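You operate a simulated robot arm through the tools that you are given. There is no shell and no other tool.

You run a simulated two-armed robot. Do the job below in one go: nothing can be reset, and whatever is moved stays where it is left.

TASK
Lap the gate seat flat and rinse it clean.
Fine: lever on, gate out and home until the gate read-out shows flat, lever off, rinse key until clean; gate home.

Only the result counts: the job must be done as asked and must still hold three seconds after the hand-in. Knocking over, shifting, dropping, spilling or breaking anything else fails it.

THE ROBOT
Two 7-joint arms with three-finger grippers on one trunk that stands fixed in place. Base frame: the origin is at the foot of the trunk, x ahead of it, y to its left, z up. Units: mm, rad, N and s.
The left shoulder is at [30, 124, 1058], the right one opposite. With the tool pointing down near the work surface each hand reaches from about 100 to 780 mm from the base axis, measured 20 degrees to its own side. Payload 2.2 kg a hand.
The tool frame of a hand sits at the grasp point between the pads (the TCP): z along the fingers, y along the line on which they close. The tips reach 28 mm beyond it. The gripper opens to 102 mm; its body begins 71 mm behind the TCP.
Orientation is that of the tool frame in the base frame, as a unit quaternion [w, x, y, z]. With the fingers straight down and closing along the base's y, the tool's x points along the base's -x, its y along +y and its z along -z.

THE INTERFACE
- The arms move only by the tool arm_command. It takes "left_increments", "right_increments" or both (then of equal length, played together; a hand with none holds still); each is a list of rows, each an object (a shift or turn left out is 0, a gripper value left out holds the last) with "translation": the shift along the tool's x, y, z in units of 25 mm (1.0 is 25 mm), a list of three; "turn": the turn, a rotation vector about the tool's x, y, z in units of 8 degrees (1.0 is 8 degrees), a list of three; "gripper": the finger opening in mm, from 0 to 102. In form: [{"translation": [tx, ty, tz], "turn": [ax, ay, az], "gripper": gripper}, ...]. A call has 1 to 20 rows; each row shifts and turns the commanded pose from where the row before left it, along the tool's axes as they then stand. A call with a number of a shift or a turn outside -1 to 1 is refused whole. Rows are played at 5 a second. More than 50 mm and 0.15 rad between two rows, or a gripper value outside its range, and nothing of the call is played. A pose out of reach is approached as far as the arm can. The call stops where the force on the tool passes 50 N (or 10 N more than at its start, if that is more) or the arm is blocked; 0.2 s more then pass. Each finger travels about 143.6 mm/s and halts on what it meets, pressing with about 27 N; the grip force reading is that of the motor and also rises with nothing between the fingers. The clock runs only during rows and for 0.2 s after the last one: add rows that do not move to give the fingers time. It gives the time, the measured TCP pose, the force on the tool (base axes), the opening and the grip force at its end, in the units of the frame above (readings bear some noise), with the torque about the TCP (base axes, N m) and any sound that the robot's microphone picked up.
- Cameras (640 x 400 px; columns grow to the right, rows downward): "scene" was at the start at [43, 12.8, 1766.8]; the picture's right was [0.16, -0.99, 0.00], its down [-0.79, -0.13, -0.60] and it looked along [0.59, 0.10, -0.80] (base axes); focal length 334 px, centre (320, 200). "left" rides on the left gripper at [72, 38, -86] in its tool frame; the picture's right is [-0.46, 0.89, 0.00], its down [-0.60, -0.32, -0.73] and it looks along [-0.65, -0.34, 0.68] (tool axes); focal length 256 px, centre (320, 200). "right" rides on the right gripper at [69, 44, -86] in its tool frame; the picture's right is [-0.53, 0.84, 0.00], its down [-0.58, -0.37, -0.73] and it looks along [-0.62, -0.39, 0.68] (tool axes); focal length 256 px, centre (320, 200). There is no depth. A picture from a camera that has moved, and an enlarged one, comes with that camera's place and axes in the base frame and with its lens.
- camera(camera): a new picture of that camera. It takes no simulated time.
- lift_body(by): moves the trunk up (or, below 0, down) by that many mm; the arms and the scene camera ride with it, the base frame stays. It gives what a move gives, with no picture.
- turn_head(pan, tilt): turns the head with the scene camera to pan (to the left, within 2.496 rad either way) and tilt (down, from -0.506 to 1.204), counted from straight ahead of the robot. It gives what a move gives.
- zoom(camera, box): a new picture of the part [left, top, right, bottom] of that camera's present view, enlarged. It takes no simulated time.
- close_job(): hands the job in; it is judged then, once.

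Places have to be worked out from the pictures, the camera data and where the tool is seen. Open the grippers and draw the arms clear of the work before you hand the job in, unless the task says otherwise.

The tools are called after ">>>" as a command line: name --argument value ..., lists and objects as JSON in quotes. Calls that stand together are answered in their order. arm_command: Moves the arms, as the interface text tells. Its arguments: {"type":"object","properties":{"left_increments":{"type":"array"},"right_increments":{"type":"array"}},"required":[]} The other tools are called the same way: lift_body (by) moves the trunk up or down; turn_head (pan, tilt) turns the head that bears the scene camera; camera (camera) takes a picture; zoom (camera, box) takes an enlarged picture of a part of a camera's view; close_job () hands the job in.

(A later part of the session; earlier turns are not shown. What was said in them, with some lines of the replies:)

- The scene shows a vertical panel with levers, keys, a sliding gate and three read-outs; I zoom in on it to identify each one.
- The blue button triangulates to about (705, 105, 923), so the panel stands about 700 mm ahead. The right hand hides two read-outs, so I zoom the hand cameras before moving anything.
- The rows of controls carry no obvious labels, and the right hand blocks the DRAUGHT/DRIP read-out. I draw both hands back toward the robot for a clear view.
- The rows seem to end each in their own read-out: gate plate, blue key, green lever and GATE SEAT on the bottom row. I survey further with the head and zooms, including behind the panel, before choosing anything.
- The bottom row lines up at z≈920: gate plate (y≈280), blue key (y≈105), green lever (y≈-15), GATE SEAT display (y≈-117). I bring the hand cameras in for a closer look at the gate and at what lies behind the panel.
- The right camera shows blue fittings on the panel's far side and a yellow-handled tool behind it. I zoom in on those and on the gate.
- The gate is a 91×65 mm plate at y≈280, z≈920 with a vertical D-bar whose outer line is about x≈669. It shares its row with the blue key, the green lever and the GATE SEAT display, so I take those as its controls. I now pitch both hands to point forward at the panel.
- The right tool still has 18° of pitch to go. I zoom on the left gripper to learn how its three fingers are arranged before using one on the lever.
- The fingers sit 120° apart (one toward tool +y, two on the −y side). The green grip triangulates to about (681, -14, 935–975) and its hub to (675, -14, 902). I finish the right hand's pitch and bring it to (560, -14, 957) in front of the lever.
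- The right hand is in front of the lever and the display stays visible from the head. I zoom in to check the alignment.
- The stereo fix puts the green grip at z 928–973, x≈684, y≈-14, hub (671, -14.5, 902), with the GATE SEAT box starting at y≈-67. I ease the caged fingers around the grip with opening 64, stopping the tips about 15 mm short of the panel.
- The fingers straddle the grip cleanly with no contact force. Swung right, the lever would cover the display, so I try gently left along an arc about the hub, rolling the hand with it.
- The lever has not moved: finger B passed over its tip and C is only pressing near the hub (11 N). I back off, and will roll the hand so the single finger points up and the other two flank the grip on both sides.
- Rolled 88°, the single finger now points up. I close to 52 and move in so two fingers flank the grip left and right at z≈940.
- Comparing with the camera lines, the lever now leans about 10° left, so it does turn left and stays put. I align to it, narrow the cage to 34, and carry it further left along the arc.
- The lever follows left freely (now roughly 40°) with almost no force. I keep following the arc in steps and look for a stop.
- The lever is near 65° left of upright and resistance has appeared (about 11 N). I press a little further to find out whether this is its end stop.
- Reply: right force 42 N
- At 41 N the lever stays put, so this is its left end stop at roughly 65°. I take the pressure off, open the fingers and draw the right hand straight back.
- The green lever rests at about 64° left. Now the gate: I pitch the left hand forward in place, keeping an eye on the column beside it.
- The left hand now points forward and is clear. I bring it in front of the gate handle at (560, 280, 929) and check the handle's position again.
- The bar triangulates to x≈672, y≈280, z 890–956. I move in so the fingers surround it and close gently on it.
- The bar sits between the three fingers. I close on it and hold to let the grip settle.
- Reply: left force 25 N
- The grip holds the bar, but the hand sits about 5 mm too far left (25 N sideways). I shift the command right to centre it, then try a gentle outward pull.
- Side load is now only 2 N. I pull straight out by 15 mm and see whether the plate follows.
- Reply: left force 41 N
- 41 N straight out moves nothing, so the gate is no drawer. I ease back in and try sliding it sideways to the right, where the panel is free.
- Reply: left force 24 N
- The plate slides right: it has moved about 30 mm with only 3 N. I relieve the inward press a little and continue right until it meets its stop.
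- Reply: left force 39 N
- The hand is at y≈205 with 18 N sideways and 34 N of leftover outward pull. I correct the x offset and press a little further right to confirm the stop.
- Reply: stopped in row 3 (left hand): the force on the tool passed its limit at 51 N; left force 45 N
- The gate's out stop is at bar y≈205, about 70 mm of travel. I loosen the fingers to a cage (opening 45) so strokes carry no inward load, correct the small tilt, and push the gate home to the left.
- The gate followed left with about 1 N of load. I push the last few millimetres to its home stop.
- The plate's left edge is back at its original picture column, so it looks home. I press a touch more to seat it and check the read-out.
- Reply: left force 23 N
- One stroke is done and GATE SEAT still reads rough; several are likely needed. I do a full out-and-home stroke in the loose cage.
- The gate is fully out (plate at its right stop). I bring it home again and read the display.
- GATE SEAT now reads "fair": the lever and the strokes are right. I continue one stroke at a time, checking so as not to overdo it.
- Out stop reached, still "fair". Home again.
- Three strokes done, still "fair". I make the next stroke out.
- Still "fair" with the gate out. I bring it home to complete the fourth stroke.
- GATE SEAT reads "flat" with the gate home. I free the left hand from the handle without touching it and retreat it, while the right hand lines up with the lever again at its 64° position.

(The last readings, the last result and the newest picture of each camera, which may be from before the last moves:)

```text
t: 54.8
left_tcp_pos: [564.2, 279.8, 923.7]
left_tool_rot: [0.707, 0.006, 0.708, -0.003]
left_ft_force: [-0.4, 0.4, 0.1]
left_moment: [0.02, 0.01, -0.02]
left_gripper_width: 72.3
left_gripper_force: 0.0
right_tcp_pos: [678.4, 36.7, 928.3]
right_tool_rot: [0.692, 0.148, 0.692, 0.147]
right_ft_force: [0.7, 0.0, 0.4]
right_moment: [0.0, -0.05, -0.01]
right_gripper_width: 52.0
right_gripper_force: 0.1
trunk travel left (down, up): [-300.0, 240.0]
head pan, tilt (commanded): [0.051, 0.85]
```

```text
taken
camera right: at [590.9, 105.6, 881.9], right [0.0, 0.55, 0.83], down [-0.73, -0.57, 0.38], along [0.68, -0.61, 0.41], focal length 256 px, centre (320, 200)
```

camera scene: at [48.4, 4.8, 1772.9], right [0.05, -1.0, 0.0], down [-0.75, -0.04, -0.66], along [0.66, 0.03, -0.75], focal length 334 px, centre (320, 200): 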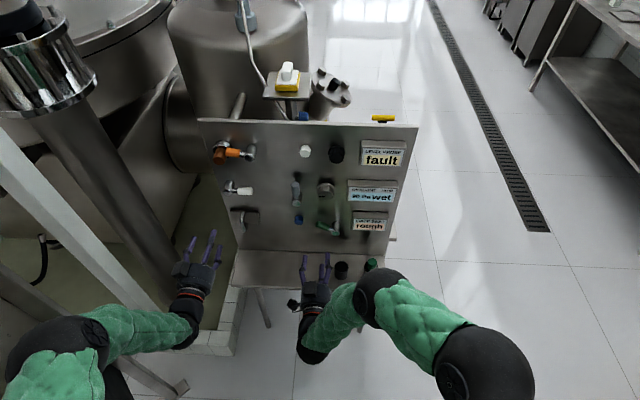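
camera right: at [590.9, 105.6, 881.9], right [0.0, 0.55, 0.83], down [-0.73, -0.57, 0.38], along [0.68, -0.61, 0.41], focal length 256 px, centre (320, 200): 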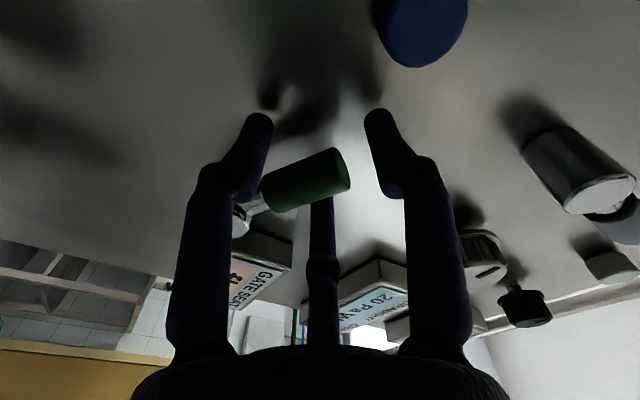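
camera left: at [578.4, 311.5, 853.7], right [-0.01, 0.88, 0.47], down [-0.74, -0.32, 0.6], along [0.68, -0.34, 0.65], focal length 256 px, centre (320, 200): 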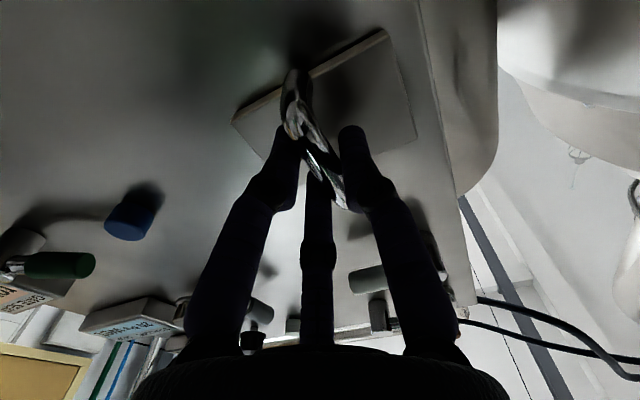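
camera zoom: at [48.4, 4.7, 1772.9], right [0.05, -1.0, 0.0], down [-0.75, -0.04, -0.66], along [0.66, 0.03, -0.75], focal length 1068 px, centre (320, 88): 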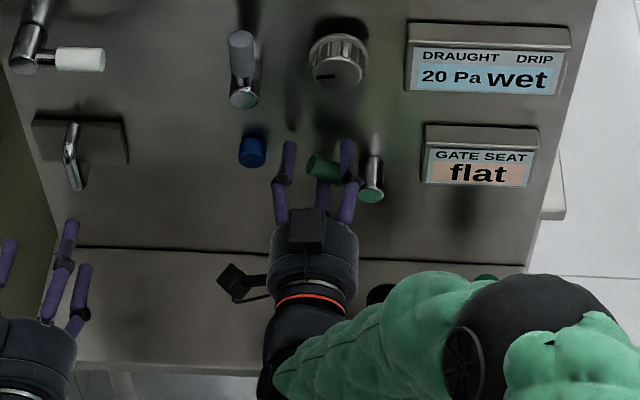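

The grip is caged again with no contact and the gate stands undisturbed. I narrow to 34 and swing the lever back toward upright.

>>> arm_command --right_increments '[{"gripper": 34}, {"translation": [-0.323, -0.0226, 0], "turn": [0, 0, 1]}, {"translation": [-0.323, -0.0226, 0], "turn": [0, 0, 1]}, {"translation": [-0.323, -0.0226, 0], "turn": [0, 0, 1]}, {"translation": [-0.323, -0.0226, 0], "turn": [0, 0, 1]}, {"translation": [-0.323, -0.0226, 0], "turn": [0, 0, 1]}, {"translation": [-0.323, -0.0226, 0], "turn": [0, 0, 1]}]'

>>> zoom --camera "scene" --box '[280, 190, 400, 290]'

>>> camera --camera "right"

```text
t: 56.4
left_tcp_pos: [564.7, 280.6, 923.0]
left_tool_rot: [0.706, 0.005, 0.708, -0.003]
left_ft_force: [-0.7, -0.3, -0.2]
left_moment: [0.02, 0.02, 0.01]
left_gripper_width: 72.1
left_gripper_force: 0.1
right_tcp_pos: [677.0, 0.5, 960.1]
right_tool_rot: [0.572, 0.417, 0.571, 0.415]
right_ft_force: [0.7, 1.2, -0.6]
right_moment: [0.02, 0.01, 0.01]
right_gripper_width: 35.3
right_gripper_force: 0.9
trunk travel left (down, up): [-300.0, 240.0]
head pan, tilt (commanded): [0.051, 0.85]
```

```text
4.00 times, centred on (340, 240) of scene
camera zoom: at [48.3, 4.7, 1772.9], right [0.05, -1.0, 0.0], down [-0.75, -0.04, -0.66], along [0.66, 0.03, -0.75], focal length 1334 px, centre (240, 40)
```

zoom: 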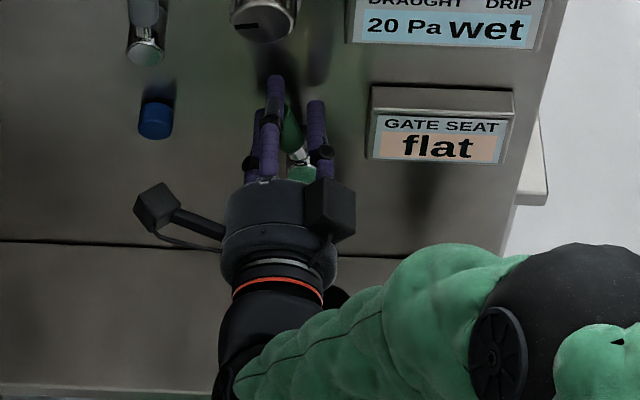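

```text
taken
camera right: at [590.1, 82.0, 979.2], right [0.0, -0.25, 0.97], down [-0.73, -0.66, -0.17], along [0.68, -0.71, -0.18], focal length 256 px, centre (320, 200)
```

right: 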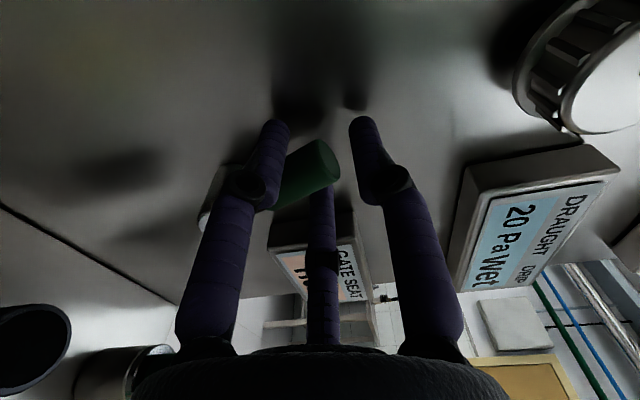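

The lever follows back and is now about 18° from upright, nearly no force. I continue two more steps and check the angle.

>>> arm_command --right_increments '[{"translation": [-0.323, -0.0226, 0], "turn": [0, 0, 1]}, {"translation": [-0.323, -0.0226, 0], "turn": [0, 0, 1]}, {}]'

>>> zoom --camera "scene" --box '[300, 190, 380, 250]'

>>> zoom --camera "right" --box '[160, 60, 440, 260]'

```text
t: 57.2
left_tcp_pos: [564.8, 279.5, 922.2]
left_tool_rot: [0.706, 0.006, 0.708, -0.004]
left_ft_force: [-0.1, 0.9, 0.4]
left_moment: [0.03, 0.0, 0.0]
left_gripper_width: 72.1
left_gripper_force: 0.1
right_tcp_pos: [675.6, -14.0, 963.0]
right_tool_rot: [0.509, 0.492, 0.508, 0.492]
right_ft_force: [0.6, 1.7, 0.3]
right_moment: [0.04, 0.01, -0.02]
right_gripper_width: 34.7
right_gripper_force: 0.7
trunk travel left (down, up): [-300.0, 240.0]
head pan, tilt (commanded): [0.051, 0.85]
```

```text
6.67 times, centred on (340, 220) of scene
camera zoom: at [48.4, 4.8, 1772.9], right [0.05, -1.0, 0.0], down [-0.75, -0.04, -0.66], along [0.66, 0.03, -0.75], focal length 2224 px, centre (187, 67)
```

zoom: 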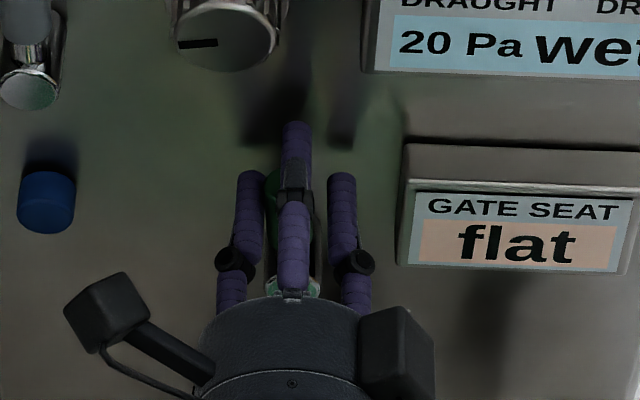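

```text
2.00 times, centred on (300, 160) of right
camera zoom: at [590.0, 57.2, 1003.5], right [0.0, -0.51, 0.86], down [-0.73, -0.59, -0.35], along [0.68, -0.63, -0.37], focal length 512 px, centre (360, 280)
```

zoom: 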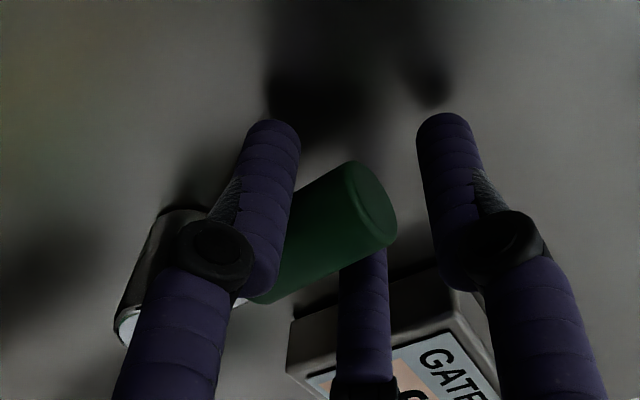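

The lever is within several degrees of upright. I nudge further right in small steps to reach its off stop.

>>> arm_command --right_increments '[{"translation": [-0.2, 0, 0]}, {"translation": [-0.15, 0, 0]}, {}]'

>>> zoom --camera "right" --box '[160, 60, 440, 260]'

```text
t: 58.0
left_tcp_pos: [564.0, 280.2, 922.9]
left_tool_rot: [0.706, 0.005, 0.708, -0.003]
left_ft_force: [0.2, -0.5, -0.1]
left_moment: [-0.02, -0.01, -0.04]
left_gripper_width: 71.9
left_gripper_force: 0.0
right_tcp_pos: [676.8, -20.4, 962.9]
right_tool_rot: [0.509, 0.491, 0.508, 0.492]
right_ft_force: [0.4, 12.1, 4.9]
right_moment: [0.25, -0.03, 0.11]
right_gripper_width: 39.1
right_gripper_force: 4.0
trunk travel left (down, up): [-300.0, 240.0]
head pan, tilt (commanded): [0.051, 0.85]
```

```text
2.00 times, centred on (300, 160) of right
camera zoom: at [589.9, 51.2, 1003.4], right [0.0, -0.5, 0.86], down [-0.73, -0.59, -0.34], along [0.68, -0.63, -0.37], focal length 512 px, centre (360, 280)
```

zoom: 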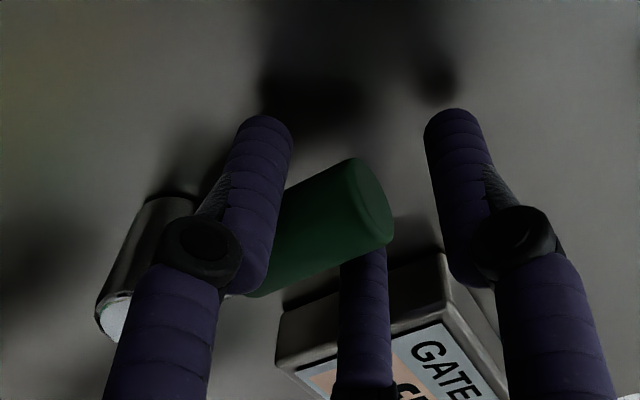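

Resistance rose to 12 N, which points to the off stop at upright. I press 4 mm more to confirm, then will check the picture.

>>> arm_command --right_increments '[{"translation": [-0.16, 0, 0]}, {}]'

>>> zoom --camera "right" --box '[160, 60, 440, 260]'

```text
t: 58.6
left_tcp_pos: [566.0, 280.1, 921.8]
left_tool_rot: [0.706, 0.006, 0.708, -0.005]
left_ft_force: [0.3, 0.4, 0.1]
left_moment: [-0.04, -0.02, 0.03]
left_gripper_width: 72.1
left_gripper_force: 0.0
right_tcp_pos: [676.9, -22.5, 963.7]
right_tool_rot: [0.509, 0.49, 0.509, 0.492]
right_ft_force: [4.7, 26.8, 10.3]
right_moment: [0.63, -0.12, 0.16]
right_gripper_width: 45.2
right_gripper_force: 8.1
trunk travel left (down, up): [-300.0, 240.0]
head pan, tilt (commanded): [0.051, 0.85]
```

```text
2.00 times, centred on (300, 160) of right
camera zoom: at [589.9, 48.1, 1004.5], right [0.0, -0.5, 0.86], down [-0.73, -0.59, -0.35], along [0.68, -0.63, -0.37], focal length 512 px, centre (360, 280)
```

zoom: 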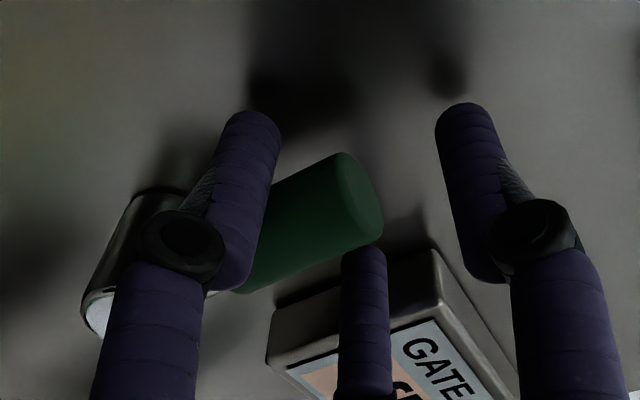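

27 N without further movement: the lever is on its off stop. I centre the fingers, open and withdraw the right hand, then check lever and display.

>>> arm_command --right_increments '[{"translation": [0.25, 0, 0], "gripper": 46}, {"translation": [0.22, 0, 0], "gripper": 54}, {}, {"translation": [0, 0, -0.5]}, {"translation": [0, 0, -0.8]}, {"translation": [0, 0, -1]}, {"translation": [0, 0, -1]}, {"translation": [0, 0, -1]}, {"translation": [0, 0, -1]}, {}]'

>>> zoom --camera "scene" --box '[220, 180, 420, 290]'

>>> camera --camera "right"

```text
t: 60.8
left_tcp_pos: [564.7, 278.7, 922.6]
left_tool_rot: [0.706, 0.007, 0.708, -0.004]
left_ft_force: [-0.4, 0.0, 0.1]
left_moment: [-0.02, -0.02, -0.02]
left_gripper_width: 72.1
left_gripper_force: 0.0
right_tcp_pos: [544.4, -13.7, 961.9]
right_tool_rot: [0.509, 0.492, 0.508, 0.491]
right_ft_force: [0.6, 0.8, -0.2]
right_moment: [0.02, 0.01, 0.0]
right_gripper_width: 53.9
right_gripper_force: 0.2
trunk travel left (down, up): [-300.0, 240.0]
head pan, tilt (commanded): [0.051, 0.85]
```

```text
3.20 times, centred on (320, 235) of scene
camera zoom: at [48.7, 4.7, 1772.9], right [0.05, -1.0, 0.0], down [-0.75, -0.04, -0.66], along [0.66, 0.03, -0.75], focal length 1068 px, centre (320, 88)
```

zoom: 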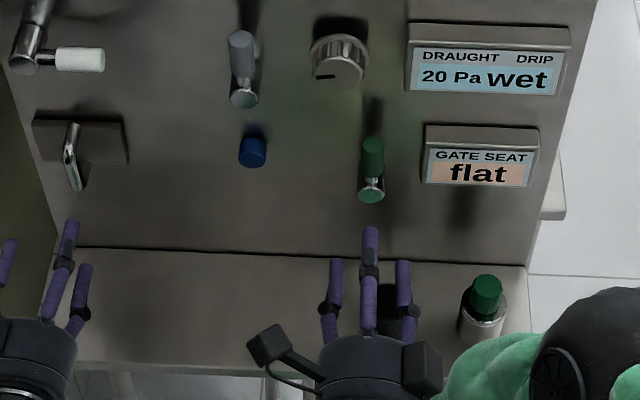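

```text
taken
camera right: at [457.1, 57.0, 1002.6], right [0.0, -0.5, 0.86], down [-0.73, -0.59, -0.34], along [0.68, -0.63, -0.37], focal length 256 px, centre (320, 200)
```

right: 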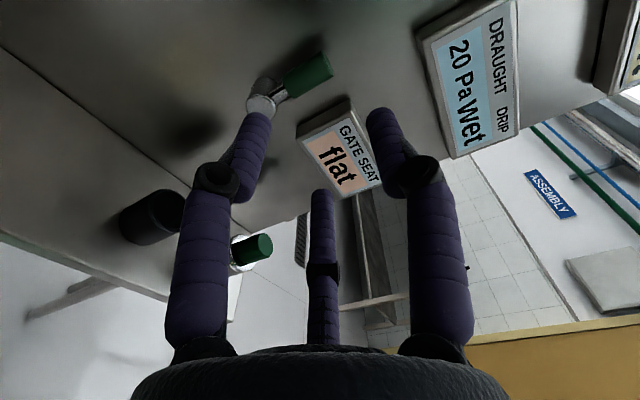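

Lever upright, display "flat", gate home. The blue key's front face triangulates to about (697, 106, 925); I move the left hand back, close the right fingers into a fist and line it up in front of the key.

>>> arm_command --left_increments '[{"translation": [0, 0.3, -1]}, {"translation": [0, 0.3, -1]}, {"translation": [0, 0.3, -1]}, {"translation": [0, 0.3, -1]}, {}, {}, {}, {}]' --right_increments '[{"gripper": 20}, {"gripper": 0}, {"translation": [0.8, -0.247, 0.4]}, {"translation": [0.8, -0.247, 0.4]}, {"translation": [0.8, -0.247, 0.4]}, {"translation": [0.8, -0.247, 0.4]}, {"translation": [0.8, -0.247, 0.4]}, {"translation": [0.8, -0.247, 0.4]}]'

>>> arm_command --right_increments '[{"translation": [0, 0, 0.6]}, {"translation": [0, 0, 0.6]}, {"translation": [0, 0, 0.4]}, {}]'

>>> zoom --camera "scene" --box '[220, 180, 420, 290]'

>>> camera --camera "right"

```text
t: 62.6
left_tcp_pos: [466.7, 311.3, 925.2]
left_tool_rot: [0.706, 0.005, 0.708, -0.002]
left_ft_force: [-0.5, 0.6, 0.3]
left_moment: [0.01, -0.05, 0.01]
left_gripper_width: 72.0
left_gripper_force: 0.0
right_tcp_pos: [602.0, 103.9, 920.6]
right_tool_rot: [0.509, 0.492, 0.508, 0.49]
right_ft_force: [1.2, 0.6, -0.2]
right_moment: [0.03, 0.0, 0.0]
right_gripper_width: 1.9
right_gripper_force: 27.5
trunk travel left (down, up): [-300.0, 240.0]
head pan, tilt (commanded): [0.051, 0.85]
```

```text
t: 63.6
left_tcp_pos: [464.5, 311.1, 925.1]
left_tool_rot: [0.706, 0.005, 0.708, -0.002]
left_ft_force: [-0.3, -0.6, -0.1]
left_moment: [0.0, 0.0, -0.04]
left_gripper_width: 71.8
left_gripper_force: 0.0
right_tcp_pos: [642.7, 104.0, 919.4]
right_tool_rot: [0.51, 0.492, 0.508, 0.49]
right_ft_force: [-0.6, -0.4, -0.2]
right_moment: [-0.02, -0.01, 0.01]
right_gripper_width: 2.0
right_gripper_force: 26.8
trunk travel left (down, up): [-300.0, 240.0]
head pan, tilt (commanded): [0.051, 0.85]
```

```text
3.20 times, centred on (320, 235) of scene
camera zoom: at [48.1, 4.7, 1772.9], right [0.05, -1.0, 0.0], down [-0.75, -0.04, -0.66], along [0.66, 0.03, -0.75], focal length 1068 px, centre (320, 88)
```

zoom: 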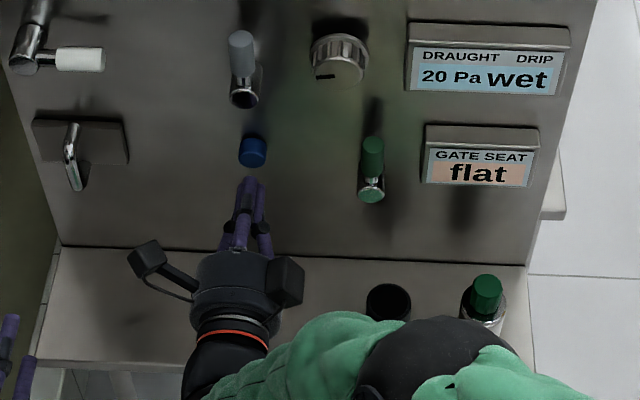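

```text
taken
camera right: at [557.3, 175.0, 960.3], right [0.0, -0.5, 0.86], down [-0.73, -0.59, -0.34], along [0.68, -0.63, -0.37], focal length 256 px, centre (320, 200)
```

right: 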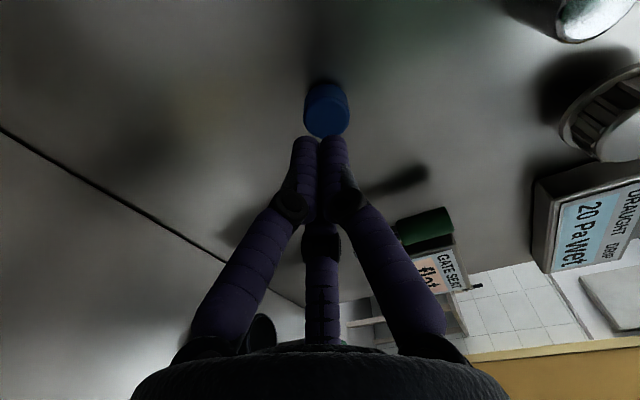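

The fist points at the key, about 3 mm low and 2 mm right of its centre (106, 923). I correct that and creep forward to first contact.

>>> arm_command --right_increments '[{"translation": [0.08, 0.16, 0.4]}, {"translation": [0, 0, 0.4]}, {"translation": [0, 0, 0.2]}, {"translation": [0, 0, 0.1]}, {}]'

>>> zoom --camera "scene" --box '[220, 180, 420, 290]'

>>> zoom --camera "right" --box '[220, 40, 420, 180]'

```text
t: 64.8
left_tcp_pos: [465.2, 310.7, 924.6]
left_tool_rot: [0.706, 0.006, 0.708, -0.003]
left_ft_force: [0.3, -0.5, 0.1]
left_moment: [-0.02, 0.02, -0.02]
left_gripper_width: 72.2
left_gripper_force: 0.0
right_tcp_pos: [671.2, 107.1, 924.8]
right_tool_rot: [0.509, 0.491, 0.508, 0.491]
right_ft_force: [-0.4, -0.6, -0.3]
right_moment: [-0.01, 0.0, 0.03]
right_gripper_width: 1.8
right_gripper_force: 30.9
trunk travel left (down, up): [-300.0, 240.0]
head pan, tilt (commanded): [0.051, 0.85]
```

```text
3.20 times, centred on (320, 235) of scene
camera zoom: at [48.1, 4.8, 1772.9], right [0.05, -1.0, 0.0], down [-0.75, -0.04, -0.66], along [0.66, 0.03, -0.75], focal length 1068 px, centre (320, 88)
```

zoom: 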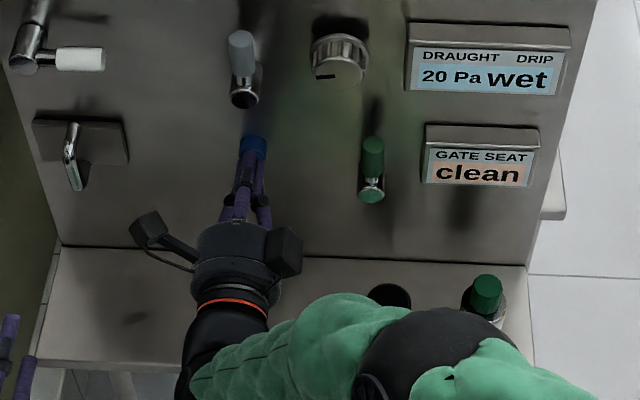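

```text
2.86 times, centred on (320, 110) of right
camera zoom: at [585.0, 177.8, 964.9], right [0.0, -0.5, 0.86], down [-0.73, -0.59, -0.34], along [0.68, -0.63, -0.37], focal length 731 px, centre (320, 457)
```

zoom: 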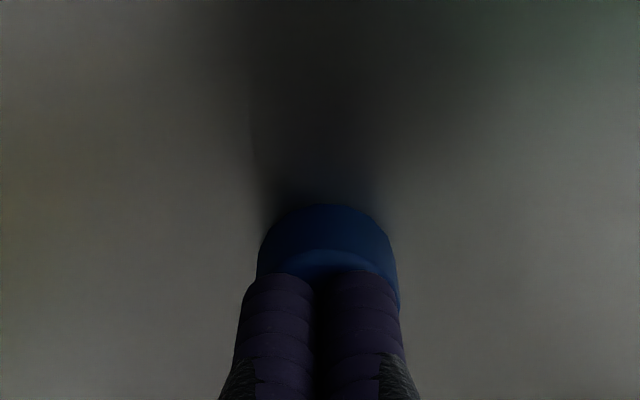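

GATE SEAT now reads "clean" at the first light press. I withdraw the fist straight back from the key.

>>> arm_command --right_increments '[{"translation": [0, 0, -0.4]}, {"translation": [0, 0, -0.6]}, {"translation": [0, 0, -0.8]}, {"translation": [0, 0, -1]}, {"translation": [0, 0, -1]}, {"translation": [0, 0, -1]}, {"translation": [0, 0, -1]}, {}]'

>>> zoom --camera "scene" --box '[220, 180, 420, 290]'

>>> camera --camera "scene"

```text
t: 66.6
left_tcp_pos: [466.4, 310.8, 925.2]
left_tool_rot: [0.706, 0.006, 0.708, -0.003]
left_ft_force: [-0.3, 0.3, -0.4]
left_moment: [-0.01, 0.0, -0.01]
left_gripper_width: 71.9
left_gripper_force: 0.1
right_tcp_pos: [525.2, 107.3, 924.6]
right_tool_rot: [0.509, 0.492, 0.508, 0.491]
right_ft_force: [-0.3, -0.3, 0.6]
right_moment: [-0.01, 0.02, -0.01]
right_gripper_width: 2.1
right_gripper_force: 31.0
trunk travel left (down, up): [-300.0, 240.0]
head pan, tilt (commanded): [0.051, 0.85]
```

```text
3.20 times, centred on (320, 235) of scene
camera zoom: at [48.6, 4.7, 1772.9], right [0.05, -1.0, 0.0], down [-0.75, -0.04, -0.66], along [0.66, 0.03, -0.75], focal length 1068 px, centre (320, 88)
```

zoom: 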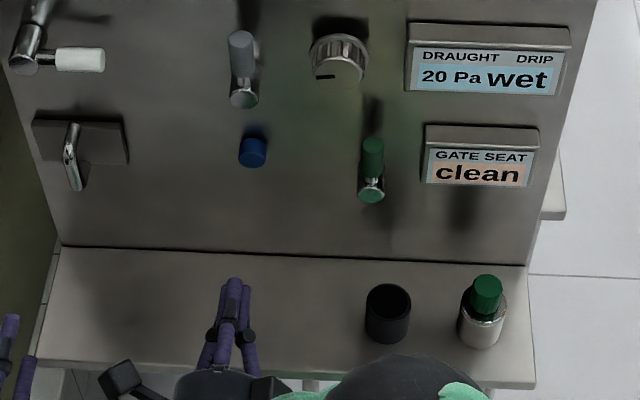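

```text
taken
camera scene: at [48.6, 4.7, 1772.9], right [0.05, -1.0, 0.0], down [-0.75, -0.04, -0.66], along [0.66, 0.03, -0.75], focal length 334 px, centre (320, 200)
```

scene: 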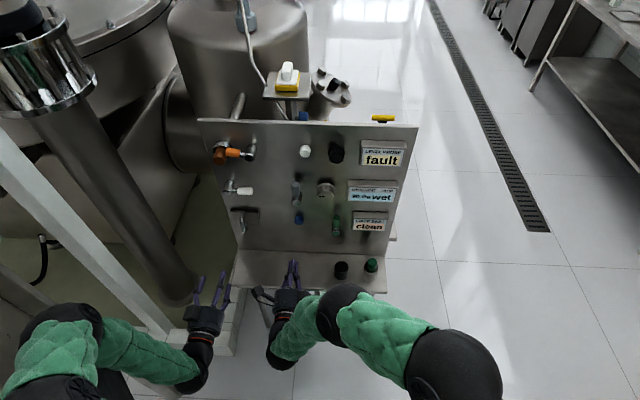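

The display stays "clean", key released, lever upright, and the plate is at its original picture position. I open both grippers, draw the arms further back and then verify everything with close-ups.

>>> arm_command --left_increments '[{"gripper": 102, "translation": [0, 0, -0.8]}, {"translation": [0, 0, -0.8]}, {"translation": [0, 0, -0.8]}, {}, {}, {}, {}, {}, {}, {}]' --right_increments '[{"translation": [-0.9, 0.4, -0.5]}, {"translation": [-0.9, 0.4, -0.5]}, {"translation": [-0.9, 0.4, -0.5]}, {"translation": [-0.9, 0.4, -0.5]}, {"translation": [-0.9, 0.4, -0.5]}, {"translation": [-0.9, 0.4, -0.5]}, {"translation": [-0.9, 0.4, -0.5]}, {"translation": [-0.9, 0.4, 0], "gripper": 102}, {}, {}]'

>>> camera --camera "scene"

>>> zoom --camera "scene" --box '[280, 190, 400, 290]'

>>> zoom --camera "scene" --box '[190, 190, 310, 290]'

>>> zoom --camera "scene" --box '[190, 100, 430, 250]'

```text
t: 68.8
left_tcp_pos: [405.2, 311.0, 925.1]
left_tool_rot: [0.706, 0.007, 0.708, -0.004]
left_ft_force: [0.2, 0.2, -0.5]
left_moment: [0.02, -0.03, 0.01]
left_gripper_width: 102.2
left_gripper_force: 0.0
right_tcp_pos: [438.5, -72.8, 1010.9]
right_tool_rot: [0.509, 0.492, 0.508, 0.49]
right_ft_force: [0.0, -0.6, -0.9]
right_moment: [0.01, -0.02, 0.0]
right_gripper_width: 101.9
right_gripper_force: 0.0
trunk travel left (down, up): [-300.0, 240.0]
head pan, tilt (commanded): [0.051, 0.85]
```

```text
taken
camera scene: at [48.2, 4.3, 1772.9], right [0.05, -1.0, 0.0], down [-0.75, -0.04, -0.66], along [0.66, 0.03, -0.75], focal length 334 px, centre (320, 200)
```

scene: 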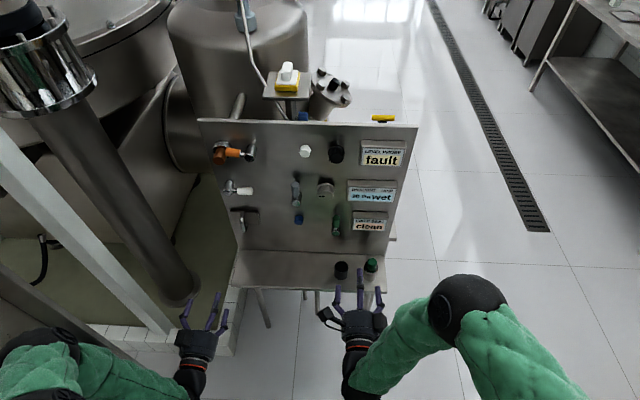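

```text
4.00 times, centred on (340, 240) of scene
camera zoom: at [48.2, 4.3, 1772.9], right [0.05, -1.0, 0.0], down [-0.75, -0.04, -0.66], along [0.66, 0.03, -0.75], focal length 1334 px, centre (240, 40)
```

zoom: 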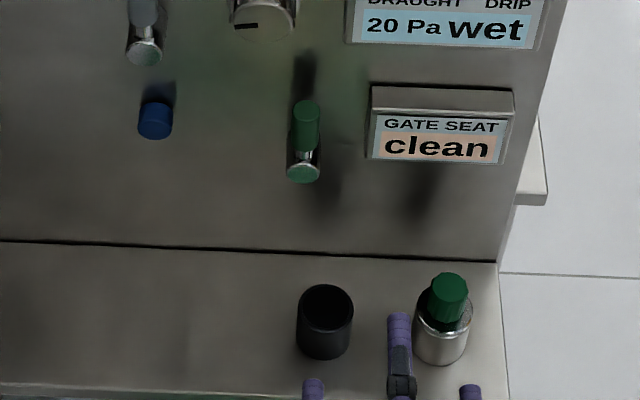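

```text
4.00 times, centred on (250, 240) of scene
camera zoom: at [48.2, 4.3, 1772.9], right [0.05, -1.0, 0.0], down [-0.75, -0.04, -0.66], along [0.66, 0.03, -0.75], focal length 1334 px, centre (600, 40)
```

zoom: 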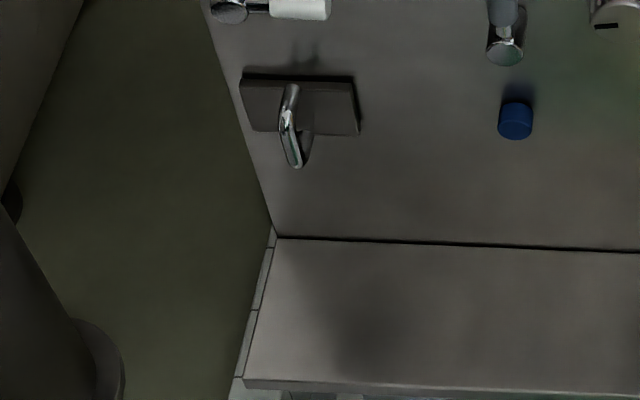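

```text
2.67 times, centred on (310, 175) of scene
camera zoom: at [48.2, 4.3, 1772.9], right [0.05, -1.0, 0.0], down [-0.75, -0.04, -0.66], along [0.66, 0.03, -0.75], focal length 890 px, centre (347, 267)
```

zoom: 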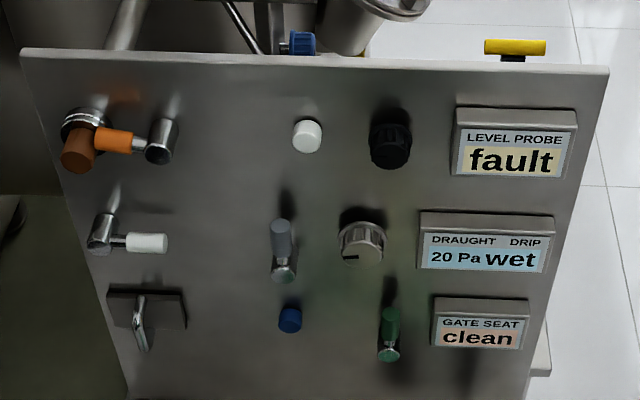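

The read-out still shows "clean" 4 s after the press. The gate plate and green lever match their original picture coordinates (home and off), nothing else has moved, and both hands are open and clear. I hand the job in.

>>> close_job

```text
The job is handed in.
```

The gate seat is lapped flat and rinsed. The GATE SEAT read-out showed "flat" after four strokes and "clean" after the rinse. It still read "clean" when I handed the job in, about 4 s after the rinse.

- **Lapping:** None of the controls were labelled. I took the green lever and the blue key because they share a row with the gate and its read-out. The read-out changing during the strokes confirmed the lever. I turned the lever on to its left stop, and the read-out went from rough to fair to flat.
- **Rinse:** I put the lever back to its upright off stop. One light press of the blue key turned the read-out to "clean".
- **End state:** The gate is home and the lever is off, both matching their positions at the start. The other controls and read-outs look unchanged. Both grippers are open and drawn back from the panel.

While finding which way the gate moves, I pulled its handle straight out with about 41 N. Nothing moved; it slides to the right.
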